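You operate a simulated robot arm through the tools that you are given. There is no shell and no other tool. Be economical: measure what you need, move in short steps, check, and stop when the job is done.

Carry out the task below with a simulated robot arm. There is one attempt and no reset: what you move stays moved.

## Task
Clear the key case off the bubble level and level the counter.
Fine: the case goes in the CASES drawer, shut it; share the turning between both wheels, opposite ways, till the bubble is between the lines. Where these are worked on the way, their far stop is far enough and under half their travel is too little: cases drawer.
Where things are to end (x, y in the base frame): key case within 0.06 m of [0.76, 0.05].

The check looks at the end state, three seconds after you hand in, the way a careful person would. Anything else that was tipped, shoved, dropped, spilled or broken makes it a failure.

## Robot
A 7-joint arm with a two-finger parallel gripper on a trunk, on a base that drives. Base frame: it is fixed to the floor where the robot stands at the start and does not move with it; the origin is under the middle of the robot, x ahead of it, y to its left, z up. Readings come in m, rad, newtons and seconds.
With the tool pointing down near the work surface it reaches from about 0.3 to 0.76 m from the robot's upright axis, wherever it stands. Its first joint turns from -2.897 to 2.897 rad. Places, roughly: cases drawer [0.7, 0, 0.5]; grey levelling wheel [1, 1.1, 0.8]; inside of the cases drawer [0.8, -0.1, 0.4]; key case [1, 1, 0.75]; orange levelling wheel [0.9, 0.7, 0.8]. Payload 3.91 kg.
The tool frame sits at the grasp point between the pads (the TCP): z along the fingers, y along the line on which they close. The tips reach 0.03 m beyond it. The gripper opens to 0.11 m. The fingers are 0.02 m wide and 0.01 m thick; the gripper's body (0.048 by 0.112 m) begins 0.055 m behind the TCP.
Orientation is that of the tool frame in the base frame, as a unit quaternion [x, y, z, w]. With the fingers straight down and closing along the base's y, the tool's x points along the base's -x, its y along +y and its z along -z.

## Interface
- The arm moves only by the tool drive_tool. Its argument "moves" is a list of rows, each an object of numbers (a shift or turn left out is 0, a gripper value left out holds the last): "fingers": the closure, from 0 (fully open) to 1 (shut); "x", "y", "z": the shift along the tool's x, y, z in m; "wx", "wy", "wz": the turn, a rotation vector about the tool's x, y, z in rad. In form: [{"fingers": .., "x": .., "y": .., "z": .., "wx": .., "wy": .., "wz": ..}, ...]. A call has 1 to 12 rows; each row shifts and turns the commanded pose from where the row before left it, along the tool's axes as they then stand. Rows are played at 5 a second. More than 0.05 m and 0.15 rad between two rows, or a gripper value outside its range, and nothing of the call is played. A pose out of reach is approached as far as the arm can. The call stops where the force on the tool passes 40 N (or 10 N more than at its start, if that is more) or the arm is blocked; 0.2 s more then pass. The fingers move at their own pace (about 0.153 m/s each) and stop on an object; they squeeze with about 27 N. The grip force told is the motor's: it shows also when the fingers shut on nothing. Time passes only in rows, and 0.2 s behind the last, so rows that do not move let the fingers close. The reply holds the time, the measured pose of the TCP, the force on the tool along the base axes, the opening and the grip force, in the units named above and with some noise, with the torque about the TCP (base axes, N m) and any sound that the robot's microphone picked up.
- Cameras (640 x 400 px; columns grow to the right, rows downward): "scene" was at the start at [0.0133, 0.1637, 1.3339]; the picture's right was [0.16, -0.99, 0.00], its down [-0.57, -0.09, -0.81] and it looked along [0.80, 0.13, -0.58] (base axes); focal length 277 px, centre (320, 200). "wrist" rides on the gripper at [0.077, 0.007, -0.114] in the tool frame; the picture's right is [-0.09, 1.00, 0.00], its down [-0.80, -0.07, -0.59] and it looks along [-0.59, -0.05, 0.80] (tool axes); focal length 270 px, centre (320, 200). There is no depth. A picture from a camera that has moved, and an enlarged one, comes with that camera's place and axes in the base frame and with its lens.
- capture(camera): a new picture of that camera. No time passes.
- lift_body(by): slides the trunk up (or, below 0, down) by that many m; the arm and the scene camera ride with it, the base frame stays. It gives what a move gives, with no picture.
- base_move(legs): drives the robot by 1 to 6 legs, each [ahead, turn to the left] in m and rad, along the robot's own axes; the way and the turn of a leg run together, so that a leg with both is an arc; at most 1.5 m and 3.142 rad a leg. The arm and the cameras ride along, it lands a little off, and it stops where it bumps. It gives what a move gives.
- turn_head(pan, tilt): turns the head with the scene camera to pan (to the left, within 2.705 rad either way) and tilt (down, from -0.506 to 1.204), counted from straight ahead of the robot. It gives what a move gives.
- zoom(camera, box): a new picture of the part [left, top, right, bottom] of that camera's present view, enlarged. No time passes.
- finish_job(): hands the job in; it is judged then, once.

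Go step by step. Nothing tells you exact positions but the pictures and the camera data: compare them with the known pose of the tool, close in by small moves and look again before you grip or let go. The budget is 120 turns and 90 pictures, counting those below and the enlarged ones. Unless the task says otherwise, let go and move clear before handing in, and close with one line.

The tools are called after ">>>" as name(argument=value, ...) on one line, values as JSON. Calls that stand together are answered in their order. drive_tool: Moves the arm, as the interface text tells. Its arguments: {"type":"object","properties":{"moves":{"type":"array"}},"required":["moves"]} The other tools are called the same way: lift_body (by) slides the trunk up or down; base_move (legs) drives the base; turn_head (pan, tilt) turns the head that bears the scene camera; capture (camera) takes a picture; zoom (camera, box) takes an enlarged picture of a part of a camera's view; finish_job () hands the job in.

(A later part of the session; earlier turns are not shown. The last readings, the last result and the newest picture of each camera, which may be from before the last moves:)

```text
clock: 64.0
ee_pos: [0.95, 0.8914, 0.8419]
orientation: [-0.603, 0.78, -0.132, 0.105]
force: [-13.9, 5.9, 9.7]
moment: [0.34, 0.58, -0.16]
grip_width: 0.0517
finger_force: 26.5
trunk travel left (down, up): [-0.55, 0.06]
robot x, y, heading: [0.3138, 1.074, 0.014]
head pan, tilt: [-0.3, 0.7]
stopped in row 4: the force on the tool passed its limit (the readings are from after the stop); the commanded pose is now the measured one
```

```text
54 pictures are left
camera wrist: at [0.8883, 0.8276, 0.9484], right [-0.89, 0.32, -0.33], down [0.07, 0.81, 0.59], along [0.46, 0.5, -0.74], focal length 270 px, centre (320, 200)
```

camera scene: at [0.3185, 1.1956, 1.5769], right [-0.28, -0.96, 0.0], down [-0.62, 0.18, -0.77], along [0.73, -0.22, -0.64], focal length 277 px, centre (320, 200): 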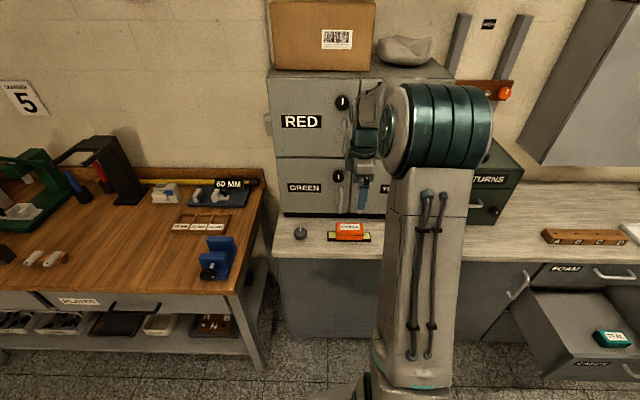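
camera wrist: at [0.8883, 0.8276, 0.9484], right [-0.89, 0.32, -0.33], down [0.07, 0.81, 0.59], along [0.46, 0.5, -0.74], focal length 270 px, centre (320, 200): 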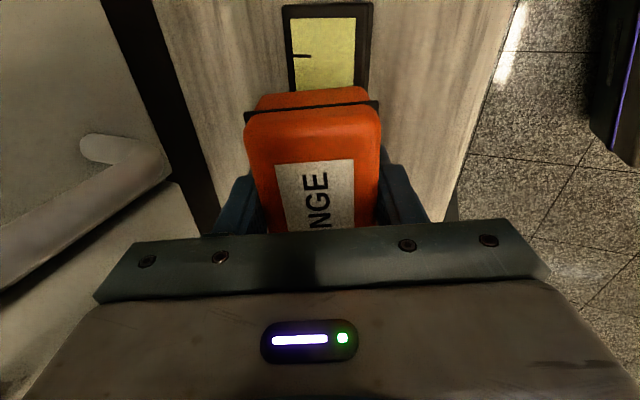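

The case is gripped (0.052 m wide). I'll lift it back out along the tool axis.

>>> drive_tool(moves=[{"fingers": 0.8}, {"z": -0.02, "y": 0.004}, {"z": -0.02, "y": 0.004}, {"z": -0.025}, {"z": -0.03}, {"z": -0.03}])

>>> capture(camera="wrist")

```text
clock: 65.4
ee_pos: [0.9047, 0.9031, 0.9576]
orientation: [-0.602, 0.78, -0.133, 0.105]
force: [-0.1, -0.2, -1.7]
moment: [0.01, -0.01, 0.01]
grip_width: 0.0518
finger_force: 27.4
trunk travel left (down, up): [-0.55, 0.06]
robot x, y, heading: [0.3079, 1.0735, 0.007]
head pan, tilt: [-0.3, 0.7]
```

```text
53 pictures are left
camera wrist: at [0.843, 0.8392, 1.0639], right [-0.89, 0.32, -0.33], down [0.07, 0.81, 0.59], along [0.46, 0.5, -0.74], focal length 270 px, centre (320, 200)
```

wrist: 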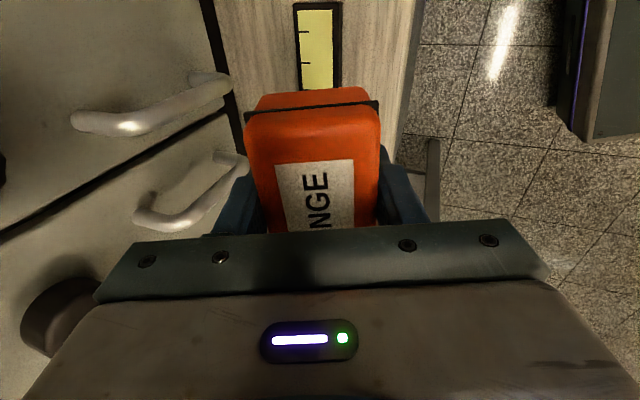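

Holding well. I'll raise it further, back away from the cabinet and straighten the hand.

>>> drive_tool(moves=[{"z": -0.04, "y": 0.02}, {"z": -0.04, "y": 0.02}, {"z": -0.04, "y": 0.02}, {"wx": -0.111}, {"wx": -0.111}, {"wx": -0.111}])

>>> base_move(legs=[[-0.5, 0]])

>>> capture(camera="wrist")

>>> turn_head(pan=-0.8, tilt=0.6)

>>> capture(camera="scene")

```text
clock: 66.8
ee_pos: [0.8127, 0.9284, 1.0502]
orientation: [-0.611, 0.791, -0.001, 0.003]
force: [0.3, -0.5, -0.9]
moment: [0.01, 0.0, 0.02]
grip_width: 0.0519
finger_force: 27.2
trunk travel left (down, up): [-0.55, 0.06]
robot x, y, heading: [0.3084, 1.0682, 0.016]
head pan, tilt: [-0.3, 0.7]
```

```text
clock: 69.7
ee_pos: [0.3153, 0.9226, 1.0489]
orientation: [-0.612, 0.791, -0.002, 0.004]
force: [0.5, 0.4, -2.1]
moment: [-0.01, -0.02, 0.0]
grip_width: 0.052
finger_force: 27.3
trunk travel left (down, up): [-0.55, 0.06]
robot x, y, heading: [-0.1863, 1.0664, 0.012]
head pan, tilt: [-0.3, 0.7]
```

```text
52 pictures are left
camera wrist: at [0.2898, 0.8489, 1.1646], right [-0.94, 0.33, -0.01], down [0.26, 0.76, 0.6], along [0.2, 0.56, -0.8], focal length 270 px, centre (320, 200)
```

wrist: 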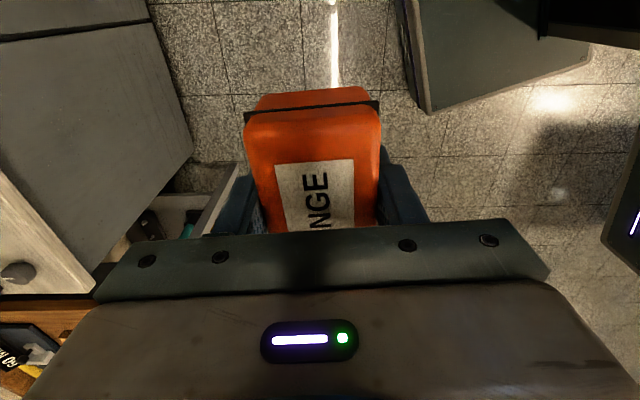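

```text
clock: 70.7
ee_pos: [0.3164, 0.922, 1.0499]
orientation: [-0.613, 0.79, -0.002, 0.004]
force: [-0.9, 1.1, -0.8]
moment: [0.0, 0.0, 0.0]
grip_width: 0.0515
finger_force: 26.7
trunk travel left (down, up): [-0.55, 0.06]
robot x, y, heading: [-0.1844, 1.0634, 0.011]
head pan, tilt: [-0.799, 0.6]
```

```text
51 pictures are left
camera scene: at [-0.1976, 1.1508, 1.5855], right [-0.71, -0.71, 0.0], down [-0.4, 0.4, -0.82], along [0.58, -0.58, -0.57], focal length 277 px, centre (320, 200)
```

scene: 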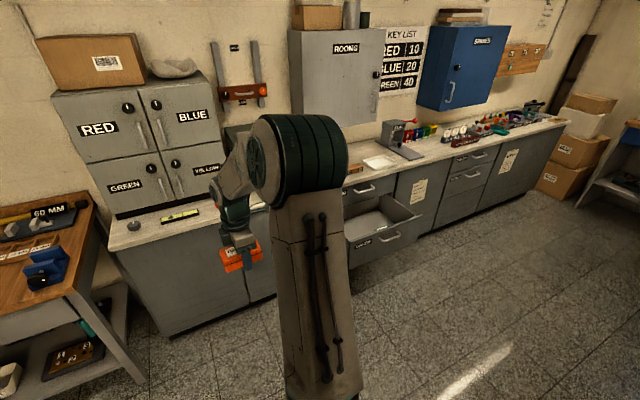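

The case is held straight. I'll drive round to stand in front of the open drawer, facing it squarely.

>>> base_move(legs=[[0, 1.11], [-0.7, 0], [0, -1.41]])

>>> turn_head(pan=0.15, tilt=0.7)

>>> capture(camera="scene")

```text
clock: 80.7
ee_pos: [-0.0572, 0.1546, 1.0497]
orientation: [-0.486, 0.874, -0.002, 0.003]
force: [0.5, -0.2, -1.7]
moment: [0.0, 0.0, 0.03]
grip_width: 0.0517
finger_force: 26.9
trunk travel left (down, up): [-0.55, 0.06]
robot x, y, heading: [-0.4894, 0.4424, -0.291]
head pan, tilt: [-0.799, 0.6]
```

```text
clock: 81.9
ee_pos: [-0.0574, 0.1547, 1.05]
orientation: [-0.486, 0.874, -0.003, 0.004]
force: [-0.2, 0.0, -2.0]
moment: [0.0, 0.0, -0.01]
grip_width: 0.0518
finger_force: 26.6
trunk travel left (down, up): [-0.55, 0.06]
robot x, y, heading: [-0.4964, 0.4413, -0.289]
head pan, tilt: [0.15, 0.7]
```

```text
50 pictures are left
camera scene: at [-0.4357, 0.5941, 1.5769], right [-0.14, -0.99, 0.0], down [-0.64, 0.09, -0.76], along [0.76, -0.11, -0.64], focal length 277 px, centre (320, 200)
```

scene: 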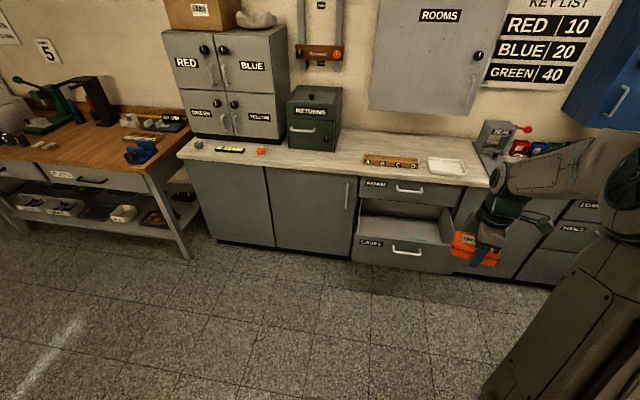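

>>> zoom(camera="scene", box=[330, 160, 490, 290])

```text
3.08 times, centred on (410, 225) of scene
camera zoom: at [-0.4357, 0.5941, 1.5769], right [-0.14, -0.99, 0.0], down [-0.64, 0.09, -0.76], along [0.76, -0.11, -0.64], focal length 854 px, centre (43, 123)
```

zoom: 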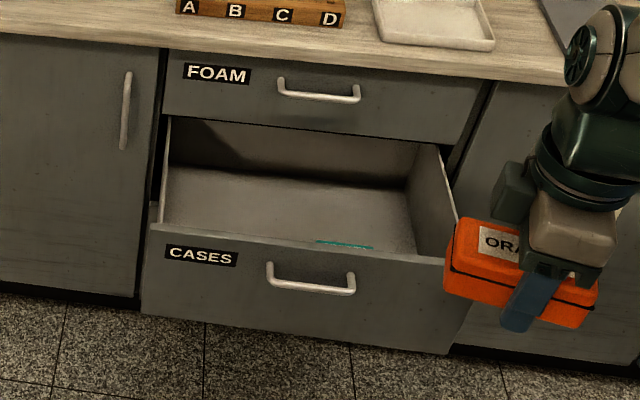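

The drawer holds a TEAL case near its front, centre-right. I'll drive closer and view the drawer from above with the wrist camera.

>>> base_move(legs=[[0.36, 0]])

>>> turn_head(pan=0.0, tilt=0.95)

>>> capture(camera="scene")

>>> capture(camera="wrist")

```text
clock: 84.2
ee_pos: [0.2816, 0.0542, 1.0491]
orientation: [-0.486, 0.874, -0.002, 0.004]
force: [0.7, 0.1, -1.5]
moment: [0.0, -0.01, 0.0]
grip_width: 0.0517
finger_force: 27.0
trunk travel left (down, up): [-0.55, 0.06]
robot x, y, heading: [-0.154, 0.3378, -0.285]
head pan, tilt: [0.15, 0.7]
```

```text
clock: 85.0
ee_pos: [0.2813, 0.0537, 1.0488]
orientation: [-0.486, 0.874, -0.002, 0.003]
force: [0.2, -1.0, -1.1]
moment: [-0.02, -0.01, -0.01]
grip_width: 0.0519
finger_force: 26.5
trunk travel left (down, up): [-0.55, 0.06]
robot x, y, heading: [-0.153, 0.341, -0.287]
head pan, tilt: [0.0, 0.949]
```

```text
48 pictures are left
camera scene: at [-0.1111, 0.4839, 1.5572], right [-0.29, -0.96, 0.0], down [-0.78, 0.23, -0.58], along [0.56, -0.17, -0.81], focal length 277 px, centre (320, 200)
```

scene: 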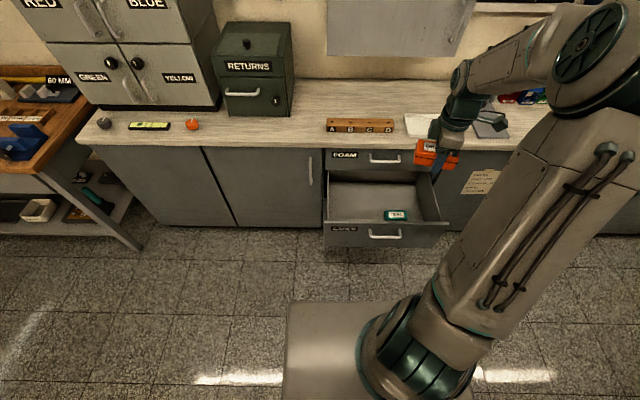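

```text
47 pictures are left
camera wrist: at [0.2349, -0.0083, 1.1644], right [-0.8, 0.6, -0.01], down [0.48, 0.64, 0.6], along [0.36, 0.48, -0.8], focal length 270 px, centre (320, 200)
```

wrist: 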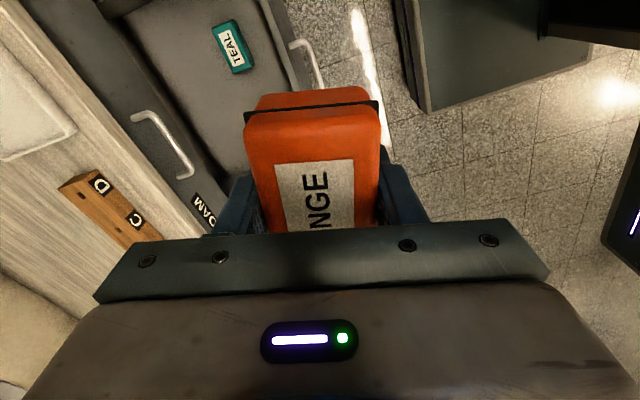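

TEAL lies at about [0.44, -0.04], so my spot [0.47, 0.14] in the open drawer (about [0.75, 0.055] when shut) is clear of it. I'll align and move above it.

>>> drive_tool(moves=[{"wz": -0.129}, {"wz": -0.129}, {"x": -0.0272, "y": -0.0307}, {"x": -0.0272, "y": -0.0307}, {"x": -0.0272, "y": -0.0307}, {"x": -0.0272, "y": -0.0307}, {"x": -0.0272, "y": -0.0307}])

>>> capture(camera="scene")

>>> capture(camera="wrist")

```text
clock: 86.6
ee_pos: [0.4689, 0.1402, 1.0538]
orientation: [-0.594, 0.805, -0.002, 0.002]
force: [0.1, -0.5, -1.3]
moment: [-0.01, 0.01, 0.0]
grip_width: 0.0517
finger_force: 26.8
trunk travel left (down, up): [-0.55, 0.06]
robot x, y, heading: [-0.1527, 0.3378, -0.29]
head pan, tilt: [0.0, 0.949]
```

```text
46 pictures are left
camera scene: at [-0.1103, 0.4844, 1.557], right [-0.29, -0.96, 0.0], down [-0.78, 0.23, -0.58], along [0.56, -0.17, -0.81], focal length 277 px, centre (320, 200)
```

scene: 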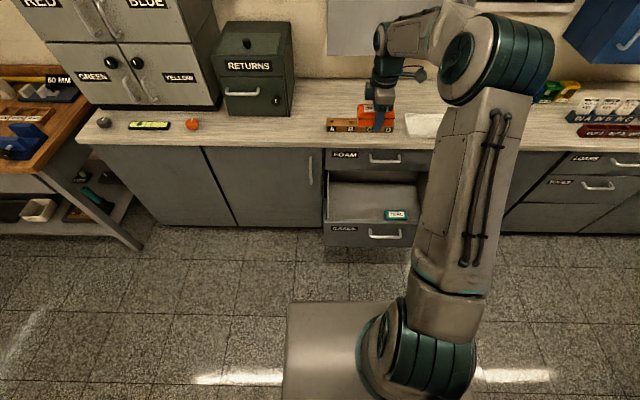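

```text
45 pictures are left
camera wrist: at [0.44, 0.0687, 1.1681], right [-0.93, 0.38, -0.01], down [0.3, 0.74, 0.6], along [0.23, 0.55, -0.8], focal length 270 px, centre (320, 200)
```

wrist: 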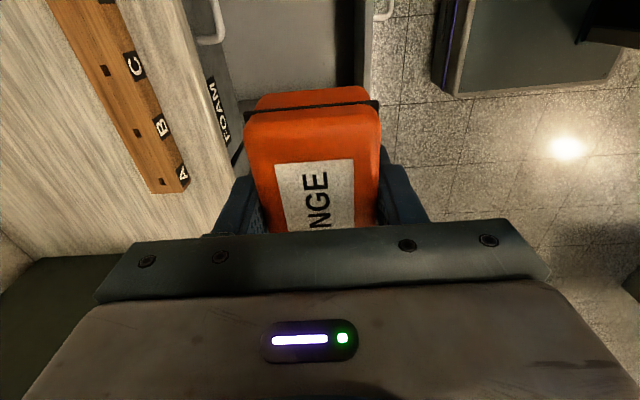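

Clearance to the counter edge is good. I'll lower with the trunk in two stages and check.

>>> lift_body(by=-0.3)

>>> capture(camera="scene")

>>> capture(camera="wrist")

```text
clock: 89.6
ee_pos: [0.4689, 0.1397, 0.7537]
orientation: [-0.595, 0.804, -0.001, 0.003]
force: [-1.1, -0.1, -1.5]
moment: [0.01, -0.02, -0.03]
grip_width: 0.0515
finger_force: 26.9
trunk travel left (down, up): [-0.25, 0.36]
robot x, y, heading: [-0.1572, 0.3391, -0.289]
head pan, tilt: [0.0, 0.949]
```

```text
44 pictures are left
camera scene: at [-0.1112, 0.484, 1.2571], right [-0.29, -0.96, 0.0], down [-0.78, 0.23, -0.58], along [0.56, -0.17, -0.81], focal length 277 px, centre (320, 200)
```

scene: 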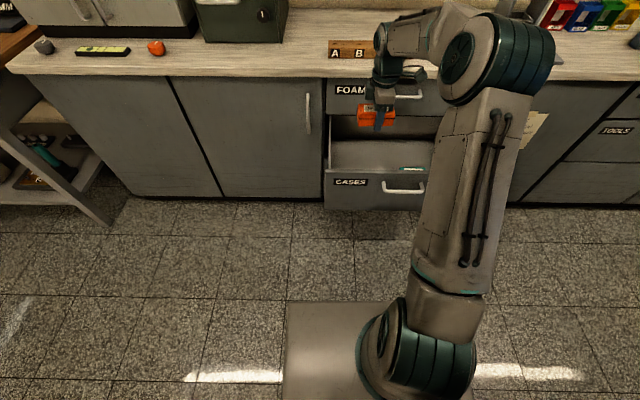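

```text
43 pictures are left
camera wrist: at [0.4388, 0.0679, 0.8687], right [-0.93, 0.38, -0.01], down [0.3, 0.74, 0.6], along [0.23, 0.55, -0.8], focal length 270 px, centre (320, 200)
```

wrist: 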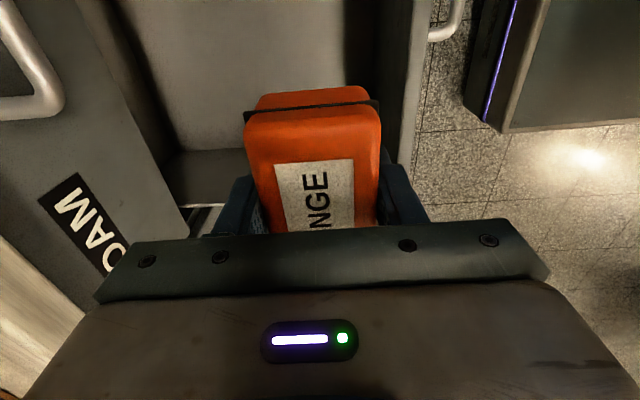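

Still clear. Lowering further.

>>> lift_body(by=-0.17)

>>> capture(camera="scene")

>>> capture(camera="wrist")

```text
clock: 91.5
ee_pos: [0.4674, 0.1402, 0.5847]
orientation: [-0.594, 0.804, -0.001, 0.003]
force: [0.8, 0.3, -2.3]
moment: [-0.01, 0.03, 0.02]
grip_width: 0.0518
finger_force: 27.0
trunk travel left (down, up): [-0.08, 0.53]
robot x, y, heading: [-0.1566, 0.3419, -0.288]
head pan, tilt: [0.0, 0.949]
```

```text
42 pictures are left
camera scene: at [-0.1112, 0.484, 1.0871], right [-0.29, -0.96, 0.0], down [-0.78, 0.23, -0.58], along [0.56, -0.17, -0.81], focal length 277 px, centre (320, 200)
```

scene: 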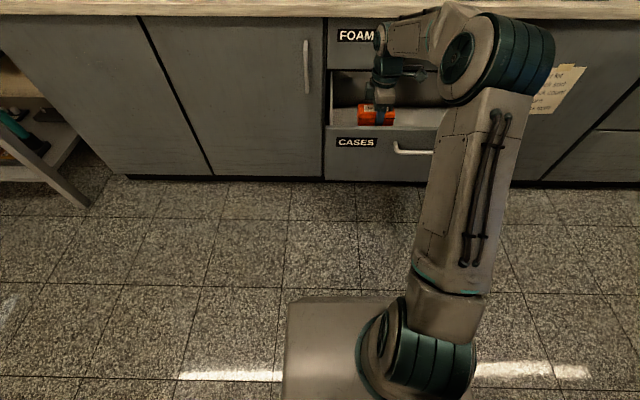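

```text
41 pictures are left
camera wrist: at [0.4388, 0.0679, 0.6988], right [-0.93, 0.38, -0.01], down [0.3, 0.74, 0.6], along [0.23, 0.55, -0.8], focal length 270 px, centre (320, 200)
```

wrist: 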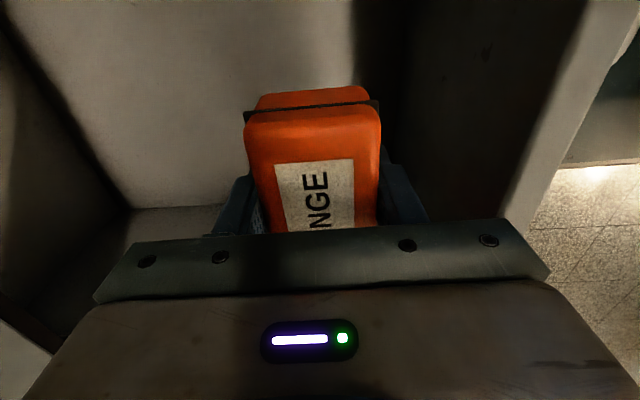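

Inside the drawer walls. I'll lower in small steps until it touches the floor.

>>> drive_tool(moves=[{"z": 0.02}, {"z": 0.02}, {"z": 0.015}])

>>> drive_tool(moves=[{"z": 0.008}, {"z": 0.008}, {"z": 0.008}])

```text
clock: 92.3
ee_pos: [0.4672, 0.1414, 0.528]
orientation: [-0.594, 0.804, -0.003, 0.003]
force: [0.0, 0.0, -1.1]
moment: [0.01, -0.01, 0.01]
grip_width: 0.0519
finger_force: 27.3
trunk travel left (down, up): [-0.08, 0.53]
robot x, y, heading: [-0.146, 0.34, -0.287]
head pan, tilt: [0.0, 0.949]
```

```text
clock: 93.1
ee_pos: [0.4677, 0.1413, 0.5051]
orientation: [-0.594, 0.804, -0.002, 0.003]
force: [0.0, -0.2, -2.3]
moment: [-0.03, -0.01, 0.01]
grip_width: 0.0521
finger_force: 26.9
trunk travel left (down, up): [-0.08, 0.53]
robot x, y, heading: [-0.1546, 0.3407, -0.287]
head pan, tilt: [0.0, 0.949]
```

>>> drive_tool(moves=[{"z": 0.006}, {"z": 0.006}])

>>> capture(camera="wrist")

```text
clock: 93.7
ee_pos: [0.4688, 0.1405, 0.4933]
orientation: [-0.594, 0.804, -0.002, 0.003]
force: [0.2, 0.1, -0.9]
moment: [-0.02, -0.03, -0.01]
grip_width: 0.0518
finger_force: 26.8
trunk travel left (down, up): [-0.08, 0.53]
robot x, y, heading: [-0.1533, 0.3414, -0.29]
head pan, tilt: [0.0, 0.949]
```

```text
40 pictures are left
camera wrist: at [0.4397, 0.0693, 0.6075], right [-0.93, 0.38, -0.01], down [0.3, 0.74, 0.6], along [0.23, 0.55, -0.8], focal length 270 px, centre (320, 200)
```

wrist: 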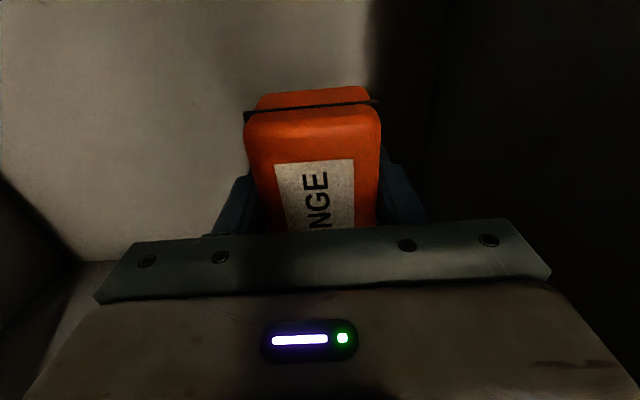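

Not touching yet, so I continue down in small steps.

>>> drive_tool(moves=[{"z": 0.005}, {"z": 0.005}, {"z": 0.005}])

>>> drive_tool(moves=[{"z": 0.004}, {"z": 0.004}, {"z": 0.004}])

```text
clock: 94.5
ee_pos: [0.4687, 0.1394, 0.4774]
orientation: [-0.594, 0.805, -0.002, 0.003]
force: [0.6, -0.1, -1.4]
moment: [0.0, 0.04, -0.01]
grip_width: 0.0517
finger_force: 27.2
trunk travel left (down, up): [-0.08, 0.53]
robot x, y, heading: [-0.1533, 0.3384, -0.288]
head pan, tilt: [0.0, 0.949]
```

```text
clock: 95.3
ee_pos: [0.4687, 0.1388, 0.4649]
orientation: [-0.594, 0.805, -0.002, 0.002]
force: [0.1, 0.5, -0.9]
moment: [0.0, 0.03, -0.01]
grip_width: 0.0518
finger_force: 26.9
trunk travel left (down, up): [-0.08, 0.53]
robot x, y, heading: [-0.157, 0.3423, -0.293]
head pan, tilt: [0.0, 0.949]
```

>>> drive_tool(moves=[{"z": 0.005}, {"z": 0.005}, {"z": 0.005}])

>>> drive_tool(moves=[{"z": 0.004}, {"z": 0.004}, {"z": 0.004}])

```text
clock: 96.1
ee_pos: [0.4694, 0.139, 0.4506]
orientation: [-0.595, 0.804, -0.002, 0.003]
force: [0.0, 0.1, -1.1]
moment: [-0.03, 0.0, -0.02]
grip_width: 0.0519
finger_force: 26.9
trunk travel left (down, up): [-0.08, 0.53]
robot x, y, heading: [-0.1519, 0.3384, -0.293]
head pan, tilt: [0.0, 0.949]
```

```text
clock: 96.9
ee_pos: [0.4726, 0.1385, 0.4498]
orientation: [-0.594, 0.804, -0.008, 0.008]
force: [1.8, 0.4, 16.9]
moment: [0.15, 0.63, -0.03]
grip_width: 0.0518
finger_force: 26.6
trunk travel left (down, up): [-0.08, 0.53]
robot x, y, heading: [-0.1509, 0.3357, -0.288]
head pan, tilt: [0.0, 0.949]
stopped in row 3: the force on the tool passed its limit (the readings are from after the stop); the commanded pose is now the measured one
```

Touched the drawer floor at TCP z≈0.45. I'll release and rise.

>>> drive_tool(moves=[{"z": -0.003}, {"fingers": 0.4}, {"fingers": 0.25}, {"fingers": 0.25}, {"z": -0.02}, {"z": -0.03}, {"z": -0.04}])

>>> capture(camera="wrist")

```text
clock: 98.5
ee_pos: [0.4718, 0.1382, 0.5398]
orientation: [-0.594, 0.804, -0.006, 0.006]
force: [-0.3, 0.0, 0.1]
moment: [0.01, 0.03, 0.0]
grip_width: 0.0825
finger_force: 0.1
trunk travel left (down, up): [-0.08, 0.53]
robot x, y, heading: [-0.1514, 0.3383, -0.293]
head pan, tilt: [0.0, 0.949]
```

```text
39 pictures are left
camera wrist: at [0.4402, 0.0676, 0.6545], right [-0.93, 0.38, -0.01], down [0.29, 0.75, 0.6], along [0.24, 0.55, -0.8], focal length 270 px, centre (320, 200)
```

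wrist: 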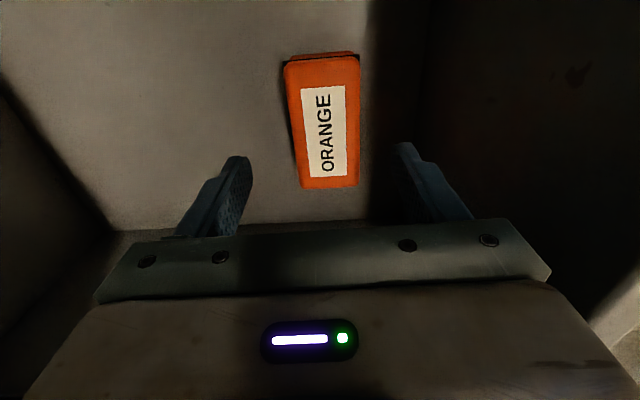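

The ORANGE case lies flat in the drawer, clear of TEAL. I'll rise out, back away, and turn the tool level to push the drawer shut.

>>> lift_body(by=0.4)

>>> base_move(legs=[[-0.4, 0]])

>>> drive_tool(moves=[{"wx": 0.1428, "fingers": 0}, {"wx": 0.1428}, {"wx": 0.1428}, {"wx": 0.1428}, {"wx": 0.1428}, {"wx": 0.1428}, {"wx": 0.1428}, {"wx": 0.1428}, {"wx": 0.1428}, {"wx": 0.1428}, {"wx": 0.1428}])

>>> capture(camera="scene")

```text
clock: 102.3
ee_pos: [0.4707, 0.1391, 0.9394]
orientation: [-0.594, 0.804, -0.006, 0.005]
force: [-0.1, -1.1, -0.3]
moment: [0.02, -0.03, 0.0]
grip_width: 0.0826
finger_force: 0.0
trunk travel left (down, up): [-0.48, 0.13]
robot x, y, heading: [-0.1482, 0.3371, -0.288]
head pan, tilt: [0.0, 0.949]
```

```text
clock: 104.8
ee_pos: [0.0882, 0.2543, 0.9398]
orientation: [-0.594, 0.804, -0.006, 0.005]
force: [0.7, 0.6, -0.1]
moment: [-0.01, 0.03, -0.01]
grip_width: 0.0824
finger_force: 0.1
trunk travel left (down, up): [-0.48, 0.13]
robot x, y, heading: [-0.536, 0.4529, -0.289]
head pan, tilt: [0.0, 0.949]
```

```text
clock: 107.2
ee_pos: [0.0892, 0.2531, 0.9389]
orientation: [0.416, -0.564, 0.574, -0.424]
force: [0.5, -0.6, 0.2]
moment: [0.01, 0.0, 0.03]
grip_width: 0.1101
finger_force: 0.2
trunk travel left (down, up): [-0.48, 0.13]
robot x, y, heading: [-0.538, 0.4499, -0.294]
head pan, tilt: [0.0, 0.949]
```

```text
38 pictures are left
camera scene: at [-0.4926, 0.5982, 1.4871], right [-0.29, -0.96, 0.0], down [-0.78, 0.23, -0.58], along [0.56, -0.17, -0.81], focal length 277 px, centre (320, 200)
```

scene: 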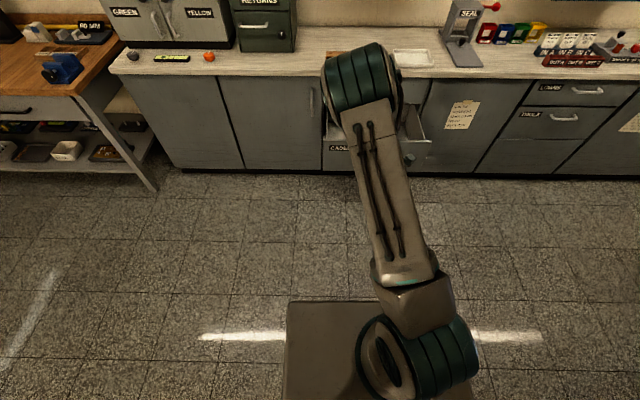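

The tool now points squarely at the drawer. I'll lower to handle height, shift sideways to the handle, and look.

>>> lift_body(by=-0.374)

>>> drive_tool(moves=[{"x": 0.046}, {"x": 0.046}])

>>> base_move(legs=[[0.12, 0]])

>>> capture(camera="wrist")

```text
clock: 110.8
ee_pos: [0.0893, 0.254, 0.565]
orientation: [0.416, -0.565, 0.573, -0.424]
force: [0.2, -0.1, -0.3]
moment: [0.02, -0.03, -0.01]
grip_width: 0.1099
finger_force: 0.1
trunk travel left (down, up): [-0.106, 0.504]
robot x, y, heading: [-0.5324, 0.452, -0.293]
head pan, tilt: [0.0, 0.949]
```

```text
clock: 111.4
ee_pos: [0.0611, 0.1671, 0.565]
orientation: [0.416, -0.565, 0.573, -0.423]
force: [-0.6, 0.5, -0.3]
moment: [-0.02, -0.02, -0.04]
grip_width: 0.1101
finger_force: 0.0
trunk travel left (down, up): [-0.106, 0.504]
robot x, y, heading: [-0.5389, 0.4541, -0.286]
head pan, tilt: [0.0, 0.949]
```

```text
clock: 112.6
ee_pos: [0.1741, 0.1333, 0.5657]
orientation: [0.417, -0.564, 0.573, -0.423]
force: [-0.3, 0.1, -0.2]
moment: [-0.01, 0.03, -0.02]
grip_width: 0.1101
finger_force: 0.0
trunk travel left (down, up): [-0.106, 0.504]
robot x, y, heading: [-0.4206, 0.4212, -0.289]
head pan, tilt: [0.0, 0.949]
```

```text
37 pictures are left
camera wrist: at [0.0434, 0.0933, 0.5569], right [0.04, 0.08, -1.0], down [-0.33, 0.94, 0.06], along [0.94, 0.33, 0.07], focal length 270 px, centre (320, 200)
```

wrist: 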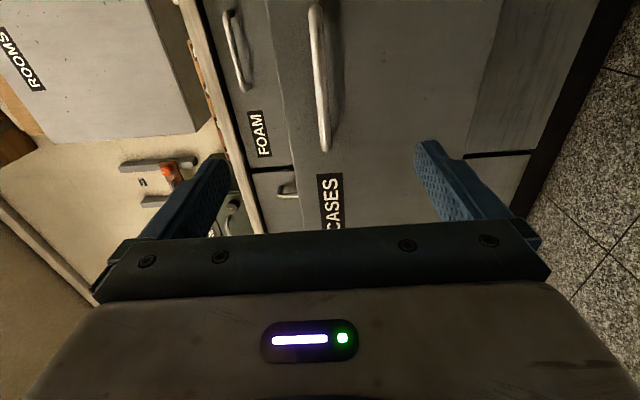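

The handle is centred vertically; I'll shift 2.5 cm sideways to its middle and push, with the fingers straddling the bar.

>>> drive_tool(moves=[{"x": 0.025}, {"z": 0.03}, {"z": 0.03}, {"z": 0.025}])

>>> base_move(legs=[[0.1, 0]])

>>> capture(camera="wrist")

```text
clock: 113.6
ee_pos: [0.2484, 0.0846, 0.5652]
orientation: [0.416, -0.565, 0.573, -0.424]
force: [-0.5, -0.7, 0.1]
moment: [-0.03, 0.0, 0.0]
grip_width: 0.1099
finger_force: 0.1
trunk travel left (down, up): [-0.106, 0.504]
robot x, y, heading: [-0.421, 0.4185, -0.29]
head pan, tilt: [0.0, 0.949]
```

```text
clock: 114.8
ee_pos: [0.3436, 0.054, 0.5647]
orientation: [0.415, -0.565, 0.573, -0.424]
force: [-0.6, -0.1, 0.0]
moment: [0.02, -0.03, 0.01]
grip_width: 0.1102
finger_force: 0.0
trunk travel left (down, up): [-0.106, 0.504]
robot x, y, heading: [-0.3285, 0.3923, -0.291]
head pan, tilt: [0.0, 0.949]
```

```text
36 pictures are left
camera wrist: at [0.2125, 0.0134, 0.5575], right [0.04, 0.08, -1.0], down [-0.33, 0.94, 0.06], along [0.94, 0.33, 0.07], focal length 270 px, centre (320, 200)
```

wrist: 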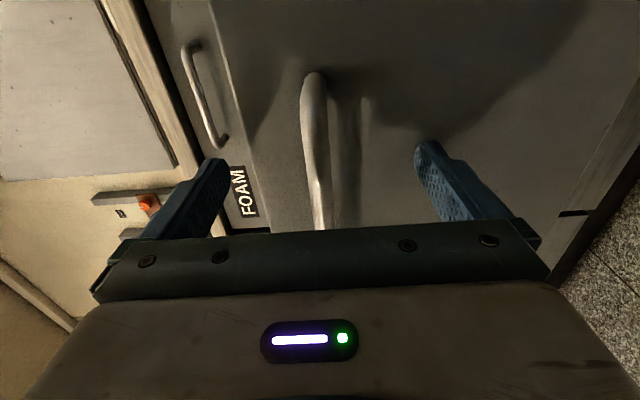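

In contact or nearly so. I'll keep driving, then finish with the arm.

>>> base_move(legs=[[0.1, 0], [0.08, 0]])

>>> drive_tool(moves=[{"z": 0.02}, {"z": 0.02}, {"z": 0.015}, {"z": 0.015}])

>>> capture(camera="wrist")

```text
clock: 116.6
ee_pos: [0.516, 0.0034, 0.5653]
orientation: [0.416, -0.565, 0.574, -0.423]
force: [-0.1, 0.7, -0.3]
moment: [0.0, 0.01, 0.01]
grip_width: 0.1098
finger_force: 0.1
trunk travel left (down, up): [-0.106, 0.504]
robot x, y, heading: [-0.1546, 0.3364, -0.285]
head pan, tilt: [0.0, 0.949]
```

```text
clock: 117.5
ee_pos: [0.5711, -0.0149, 0.5636]
orientation: [0.418, -0.567, 0.571, -0.422]
force: [-17.9, 10.1, 10.1]
moment: [0.35, 0.85, -0.07]
grip_width: 0.1053
finger_force: 0.0
trunk travel left (down, up): [-0.106, 0.504]
robot x, y, heading: [-0.1567, 0.3414, -0.285]
head pan, tilt: [0.0, 0.949]
stopped in row 4: the force on the tool passed its limit (the readings are from after the stop); the commanded pose is now the measured one
```

```text
35 pictures are left
camera wrist: at [0.4386, -0.0547, 0.5569], right [0.03, 0.08, -1.0], down [-0.33, 0.94, 0.07], along [0.94, 0.33, 0.06], focal length 270 px, centre (320, 200)
```

wrist: 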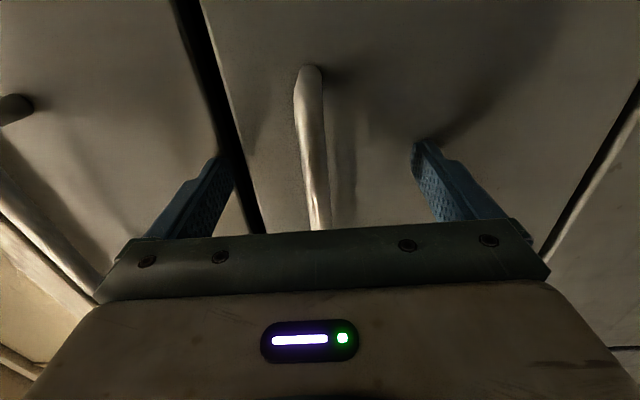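

The drawer stopped at its closed position. I'll back off and check it.

>>> drive_tool(moves=[{"z": -0.02}, {"z": -0.04}, {"z": -0.04}])

>>> base_move(legs=[[-0.4, 0]])

>>> lift_body(by=0.4)

>>> turn_head(pan=0.1, tilt=0.6)

>>> capture(camera="scene")

```text
clock: 118.3
ee_pos: [0.4785, 0.014, 0.5618]
orientation: [0.418, -0.568, 0.57, -0.421]
force: [0.9, -1.0, 0.0]
moment: [0.04, 0.0, 0.0]
grip_width: 0.11
finger_force: 0.0
trunk travel left (down, up): [-0.106, 0.504]
robot x, y, heading: [-0.1525, 0.3334, -0.292]
head pan, tilt: [0.0, 0.949]
```

```text
clock: 120.8
ee_pos: [0.0905, 0.1265, 0.5598]
orientation: [0.417, -0.569, 0.571, -0.421]
force: [0.0, 0.1, 1.1]
moment: [0.01, 0.0, 0.02]
grip_width: 0.11
finger_force: 0.1
trunk travel left (down, up): [-0.106, 0.504]
robot x, y, heading: [-0.5367, 0.4556, -0.289]
head pan, tilt: [0.0, 0.949]
```

```text
clock: 124.7
ee_pos: [0.0913, 0.127, 0.9615]
orientation: [0.417, -0.569, 0.571, -0.42]
force: [0.5, -0.8, 0.0]
moment: [0.0, 0.0, 0.02]
grip_width: 0.1101
finger_force: 0.0
trunk travel left (down, up): [-0.506, 0.104]
robot x, y, heading: [-0.5383, 0.4556, -0.295]
head pan, tilt: [0.0, 0.949]
```

```text
clock: 125.5
ee_pos: [0.0899, 0.1269, 0.9603]
orientation: [0.417, -0.568, 0.572, -0.42]
force: [0.0, -0.6, 0.5]
moment: [-0.02, 0.03, -0.02]
grip_width: 0.1099
finger_force: 0.2
trunk travel left (down, up): [-0.506, 0.104]
robot x, y, heading: [-0.5391, 0.4573, -0.295]
head pan, tilt: [0.099, 0.6]
```

```text
34 pictures are left
camera scene: at [-0.4793, 0.6038, 1.5414], right [-0.19, -0.98, 0.0], down [-0.55, 0.11, -0.82], along [0.81, -0.16, -0.57], focal length 277 px, centre (320, 200)
```

scene: 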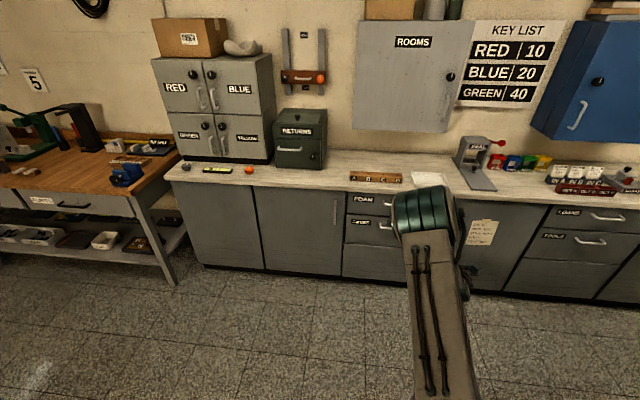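

The drawer is shut. Next I'll point the tool down again and drive back to the level.

>>> drive_tool(moves=[{"wx": -0.1428}, {"wx": -0.1428}, {"wx": -0.1428}, {"wx": -0.1428}, {"wx": -0.1428}, {"wx": -0.1428}, {"wx": -0.1428}, {"wx": -0.1428}, {"wx": -0.1428}, {"wx": -0.1428}, {"wx": -0.1428}])

>>> base_move(legs=[[0, 1.232], [0.608, 0], [0, -0.937], [0.4, 0]])

>>> turn_head(pan=0, tilt=0.75)

>>> capture(camera="scene")

```text
clock: 127.9
ee_pos: [0.0911, 0.1268, 0.9609]
orientation: [-0.592, 0.806, -0.001, 0.001]
force: [0.0, 0.0, 0.0]
moment: [0.0, 0.01, -0.05]
grip_width: 0.1101
finger_force: 0.1
trunk travel left (down, up): [-0.506, 0.104]
robot x, y, heading: [-0.5394, 0.4562, -0.29]
head pan, tilt: [0.099, 0.6]
```

```text
clock: 138.9
ee_pos: [0.9223, 0.8308, 0.9613]
orientation: [0.707, -0.707, -0.006, 0.003]
force: [-28.4, 6.3, 8.3]
moment: [-0.54, -2.1, 0.15]
grip_width: 0.0956
finger_force: 0.1
trunk travel left (down, up): [-0.506, 0.104]
robot x, y, heading: [0.231, 0.9535, 0.012]
head pan, tilt: [0.099, 0.6]
stopped in leg 4: the force on the tool passed its limit (the readings are from after the stop); the commanded pose is now the measured one
```

```text
clock: 139.6
ee_pos: [0.9235, 0.8312, 0.96]
orientation: [0.707, -0.707, -0.004, 0.002]
force: [-32.8, 6.2, 6.0]
moment: [-0.62, -2.1, 0.2]
grip_width: 0.0939
finger_force: 0.1
trunk travel left (down, up): [-0.506, 0.104]
robot x, y, heading: [0.2308, 0.9502, 0.015]
head pan, tilt: [0.0, 0.75]
```

```text
33 pictures are left
camera scene: at [0.233, 1.1032, 1.5285], right [0.02, -1.0, 0.0], down [-0.68, -0.01, -0.73], along [0.73, 0.01, -0.68], focal length 277 px, centre (320, 200)
```

scene: 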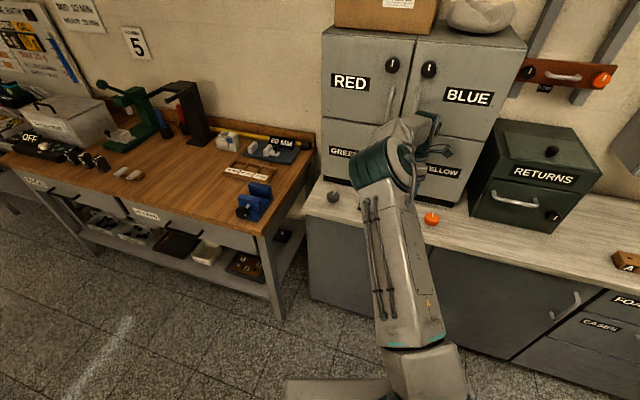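

The extended arm met the YELLOW handle (my oversight about its reach). I'll back off right away and check that nothing moved.

>>> base_move(legs=[[-0.1, 0]])

>>> capture(camera="wrist")

>>> capture(camera="scene")

```text
clock: 140.8
ee_pos: [0.827, 0.8271, 0.9566]
orientation: [-0.707, 0.708, 0.005, -0.003]
force: [0.3, -0.2, -0.3]
moment: [-0.02, 0.01, 0.0]
grip_width: 0.11
finger_force: 0.1
trunk travel left (down, up): [-0.506, 0.104]
robot x, y, heading: [0.1315, 0.9503, 0.016]
head pan, tilt: [0.0, 0.75]
```

```text
32 pictures are left
camera wrist: at [0.8218, 0.7498, 1.0733], right [-1.0, 0.09, 0.01], down [0.08, 0.8, 0.6], along [0.04, 0.59, -0.8], focal length 270 px, centre (320, 200)
```

wrist: 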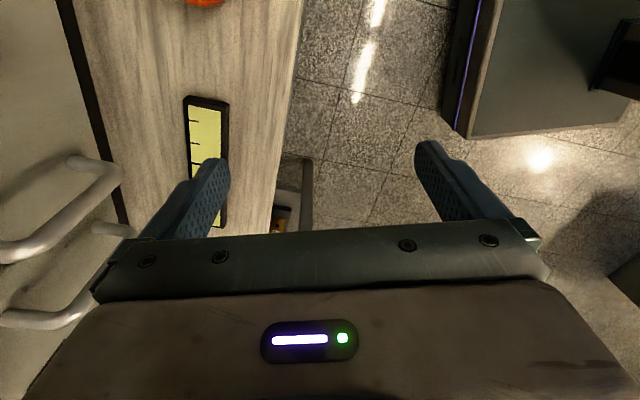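

```text
31 pictures are left
camera scene: at [0.138, 1.1005, 1.5287], right [0.01, -1.0, 0.0], down [-0.68, -0.01, -0.73], along [0.73, 0.01, -0.68], focal length 277 px, centre (320, 200)
```

scene: 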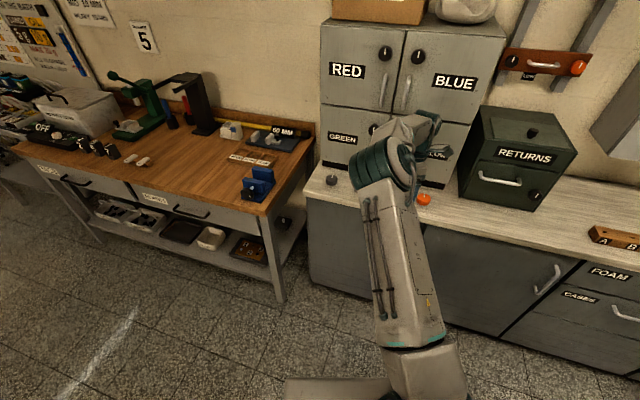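

Nothing appears disturbed. I'll turn the tool so the fingers close along the counter and the camera is on my side, raise a bit, and read the bubble.

>>> drive_tool(moves=[{"wz": 0.149, "z": -0.01}, {"wz": 0.149, "z": -0.01}, {"wz": 0.149, "z": -0.01}, {"wz": 0.149, "z": -0.01}, {"wz": 0.149, "z": -0.01}, {"wz": 0.149, "z": -0.01}, {"wz": 0.149, "z": -0.01}, {"wz": 0.149, "z": -0.01}, {"wz": 0.149}, {"wz": 0.149}, {"wz": 0.149}, {"wz": 0.149}])

>>> capture(camera="wrist")

```text
clock: 143.4
ee_pos: [0.829, 0.8264, 1.0376]
orientation: [0.11, 0.994, 0.0, -0.006]
force: [0.0, 0.0, -1.0]
moment: [0.01, -0.01, -0.01]
grip_width: 0.1099
finger_force: 0.0
trunk travel left (down, up): [-0.506, 0.104]
robot x, y, heading: [0.1328, 0.9536, 0.008]
head pan, tilt: [0.0, 0.75]
```

```text
30 pictures are left
camera wrist: at [0.7569, 0.85, 1.1534], right [0.31, 0.95, 0.0], down [0.77, -0.25, 0.58], along [0.56, -0.18, -0.81], focal length 270 px, centre (320, 200)
```

wrist: 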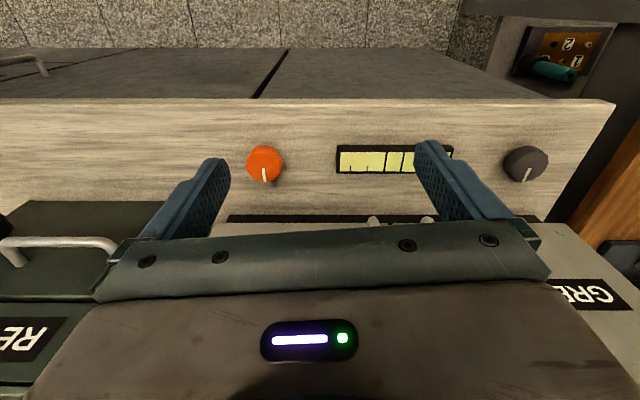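

>>> zoom(camera="wrist", box=[230, 125, 560, 205])

>>> zoom(camera="scene", box=[310, 160, 450, 220])

```text
1.94 times, centred on (395, 165) of wrist
camera zoom: at [0.7569, 0.85, 1.1534], right [0.31, 0.95, 0.0], down [0.77, -0.25, 0.58], along [0.56, -0.18, -0.81], focal length 524 px, centre (174, 268)
```

zoom: 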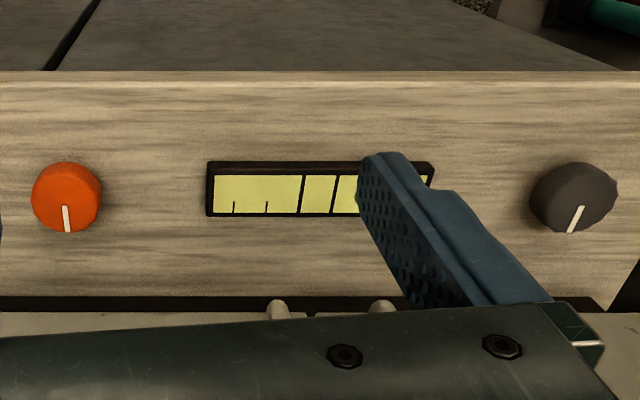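

```text
4.57 times, centred on (380, 190) of scene
camera zoom: at [0.1388, 1.1005, 1.5286], right [0.01, -1.0, 0.0], down [-0.68, -0.01, -0.73], along [0.73, 0.01, -0.68], focal length 1268 px, centre (46, 246)
```

zoom: 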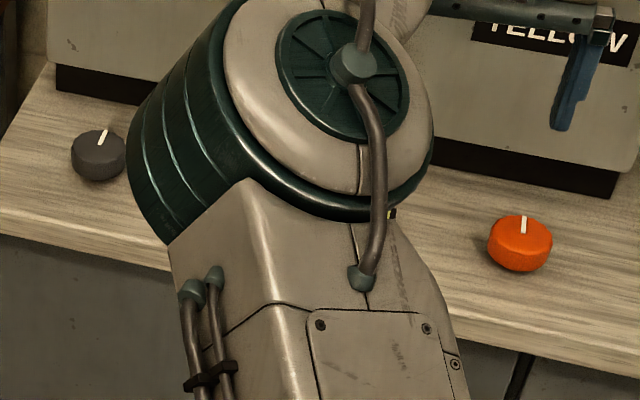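

The vial shows two long centre lines; the bubble must be at the hidden left end. I'll retract, drive closer so both wheels are in reach, and look at the level with the fingers out of the way.

>>> drive_tool(moves=[{"x": 0.045, "y": -0.02}, {"x": 0.045, "y": -0.02}, {"x": 0.045, "y": -0.02}, {"x": 0.045, "y": -0.02}])

>>> base_move(legs=[[0.2, 0]])

>>> capture(camera="wrist")

```text
clock: 144.4
ee_pos: [0.6323, 0.7885, 1.04]
orientation: [0.109, 0.994, 0.001, -0.005]
force: [-0.2, -0.1, 0.8]
moment: [0.03, -0.03, -0.03]
grip_width: 0.1099
finger_force: 0.1
trunk travel left (down, up): [-0.506, 0.104]
robot x, y, heading: [0.1299, 0.9512, 0.012]
head pan, tilt: [0.0, 0.75]
```

```text
clock: 146.0
ee_pos: [0.8372, 0.7925, 1.0411]
orientation: [0.109, 0.994, 0.0, -0.005]
force: [-0.1, 0.2, -0.4]
moment: [0.0, 0.0, 0.01]
grip_width: 0.11
finger_force: 0.0
trunk travel left (down, up): [-0.506, 0.104]
robot x, y, heading: [0.3347, 0.9514, 0.011]
head pan, tilt: [0.0, 0.75]
```

```text
27 pictures are left
camera wrist: at [0.7649, 0.8148, 1.156], right [0.3, 0.95, 0.0], down [0.77, -0.24, 0.58], along [0.56, -0.18, -0.81], focal length 270 px, centre (320, 200)
```

wrist: 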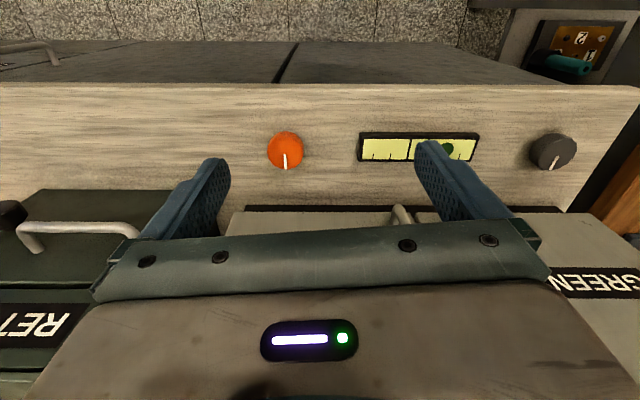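

The bubble is visible at the grey-wheel side of the vial, so that end is high. I'll move above the orange wheel.

>>> drive_tool(moves=[{"x": -0.027, "y": -0.018, "z": 0.03}, {"x": -0.027, "y": -0.018, "z": 0.03}, {"x": -0.027, "y": -0.018, "z": 0.03}, {"z": 0.03}])

>>> capture(camera="wrist")

```text
clock: 147.0
ee_pos: [0.9024, 0.7207, 0.9173]
orientation: [0.108, 0.994, 0.0, -0.007]
force: [0.7, -0.5, 0.8]
moment: [0.03, -0.01, -0.01]
grip_width: 0.1099
finger_force: 0.1
trunk travel left (down, up): [-0.506, 0.104]
robot x, y, heading: [0.331, 0.9558, 0.015]
head pan, tilt: [0.0, 0.75]
```

```text
26 pictures are left
camera wrist: at [0.8315, 0.7438, 1.0331], right [0.3, 0.95, 0.0], down [0.77, -0.24, 0.58], along [0.56, -0.18, -0.81], focal length 270 px, centre (320, 200)
```

wrist: 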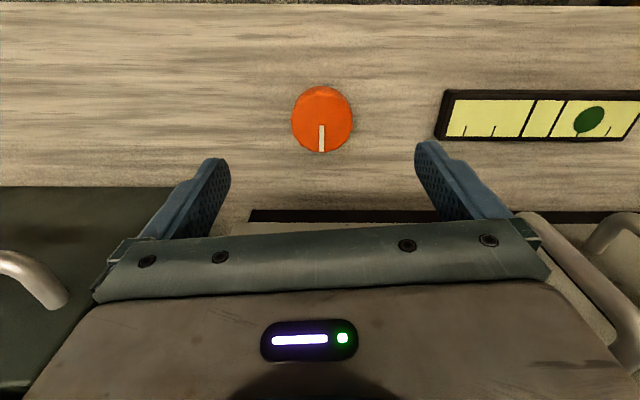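

I read the bubble about 1.3 line gaps off centre towards grey. The tool is centred over the orange wheel (about 0.05 m across); I'll descend and grip it.

>>> drive_tool(moves=[{"z": 0.03}, {"z": 0.03}, {"z": 0.013}, {"z": 0.01}])

>>> drive_tool(moves=[{"fingers": 0.3}, {"fingers": 0.5}, {"fingers": 0.65}, {"fingers": 0.65}, {"fingers": 0.65}])

>>> capture(camera="wrist")

```text
clock: 148.0
ee_pos: [0.9005, 0.7231, 0.8345]
orientation: [0.108, 0.994, 0.0, -0.007]
force: [0.3, -0.8, 0.1]
moment: [0.01, 0.01, -0.01]
grip_width: 0.1101
finger_force: 0.0
trunk travel left (down, up): [-0.506, 0.104]
robot x, y, heading: [0.3321, 0.9561, 0.018]
head pan, tilt: [0.0, 0.75]
```

```text
clock: 149.2
ee_pos: [0.9013, 0.7218, 0.835]
orientation: [0.109, 0.994, 0.001, -0.006]
force: [-0.8, 2.4, -1.9]
moment: [0.36, -0.31, 0.01]
grip_width: 0.0478
finger_force: 44.6
trunk travel left (down, up): [-0.506, 0.104]
robot x, y, heading: [0.3302, 0.9569, 0.015]
head pan, tilt: [0.0, 0.75]
```

```text
25 pictures are left
camera wrist: at [0.83, 0.7455, 0.9514], right [0.3, 0.95, 0.0], down [0.77, -0.24, 0.58], along [0.56, -0.18, -0.81], focal length 270 px, centre (320, 200)
```

wrist: 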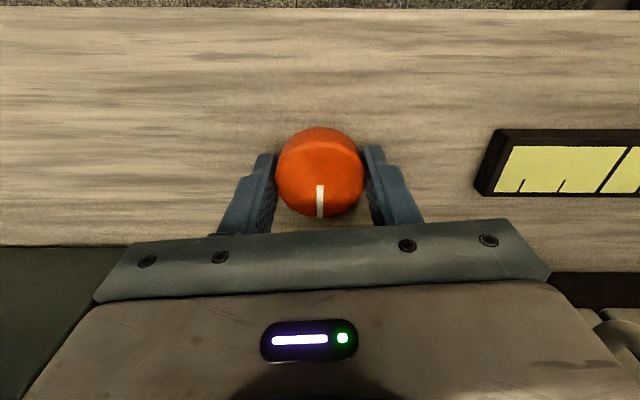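

Gripped. I'll turn it 0.3 rad clockwise (from above) as a test and read the bubble afterwards.

>>> drive_tool(moves=[{"wz": 0.1}, {"wz": 0.1}, {"wz": 0.1}, {"fingers": 0.2}, {"fingers": 0.0}, {"z": -0.04}, {"z": -0.04}])

>>> capture(camera="wrist")

```text
clock: 150.8
ee_pos: [0.9051, 0.7214, 0.9144]
orientation: [0.256, 0.967, 0.0, -0.007]
force: [-0.4, -0.1, 0.8]
moment: [0.0, -0.02, -0.01]
grip_width: 0.1098
finger_force: 0.1
trunk travel left (down, up): [-0.506, 0.104]
robot x, y, heading: [0.3307, 0.9535, 0.014]
head pan, tilt: [0.0, 0.75]
```

```text
24 pictures are left
camera wrist: at [0.8424, 0.7648, 1.0308], right [0.57, 0.82, 0.0], down [0.67, -0.46, 0.59], along [0.48, -0.34, -0.81], focal length 270 px, centre (320, 200)
```

wrist: 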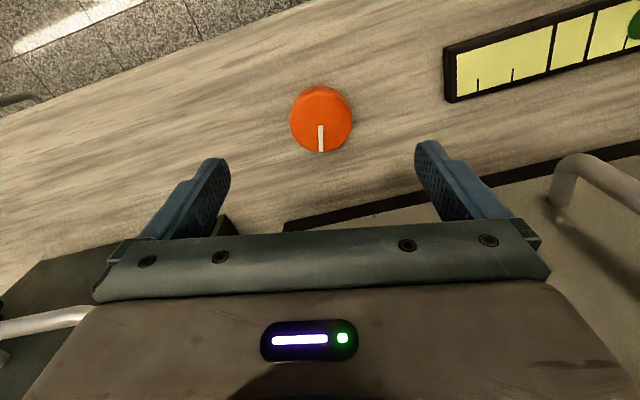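

Clockwise drove the bubble further away (by about 0.45 gap), so orange goes counter-clockwise. I'll regrip and turn it 0.75 rad back, to a net −0.45.

>>> drive_tool(moves=[{"z": 0.04}, {"z": 0.04}, {"fingers": 0.4}, {"fingers": 0.65}, {"fingers": 0.65}, {"fingers": 0.65}])

>>> drive_tool(moves=[{"wz": -0.125}, {"wz": -0.125}, {"wz": -0.125}, {"wz": -0.125}, {"wz": -0.125}, {"wz": -0.125}, {"fingers": 0.2}, {"fingers": 0.0}, {"z": -0.04}, {"z": -0.04}, {"wz": 0.14}, {"wz": 0.14}])

>>> capture(camera="wrist")

```text
clock: 152.2
ee_pos: [0.9024, 0.7234, 0.836]
orientation: [0.255, 0.967, 0.001, -0.005]
force: [1.0, 3.7, 2.7]
moment: [0.93, -0.76, -0.02]
grip_width: 0.0476
finger_force: 45.5
trunk travel left (down, up): [-0.506, 0.104]
robot x, y, heading: [0.3347, 0.9534, 0.014]
head pan, tilt: [0.0, 0.75]
```

```text
clock: 154.8
ee_pos: [0.9019, 0.7225, 0.9165]
orientation: [0.026, 1.0, 0.001, -0.006]
force: [0.8, 0.3, 0.4]
moment: [0.01, -0.01, 0.0]
grip_width: 0.11
finger_force: 0.0
trunk travel left (down, up): [-0.506, 0.104]
robot x, y, heading: [0.3306, 0.9519, 0.013]
head pan, tilt: [0.0, 0.75]
```

```text
23 pictures are left
camera wrist: at [0.8275, 0.7326, 1.0326], right [0.14, 0.99, 0.0], down [0.8, -0.11, 0.58], along [0.58, -0.08, -0.81], focal length 270 px, centre (320, 200)
```

wrist: 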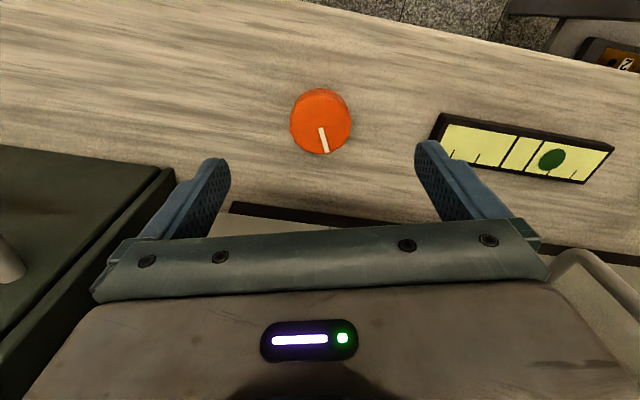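

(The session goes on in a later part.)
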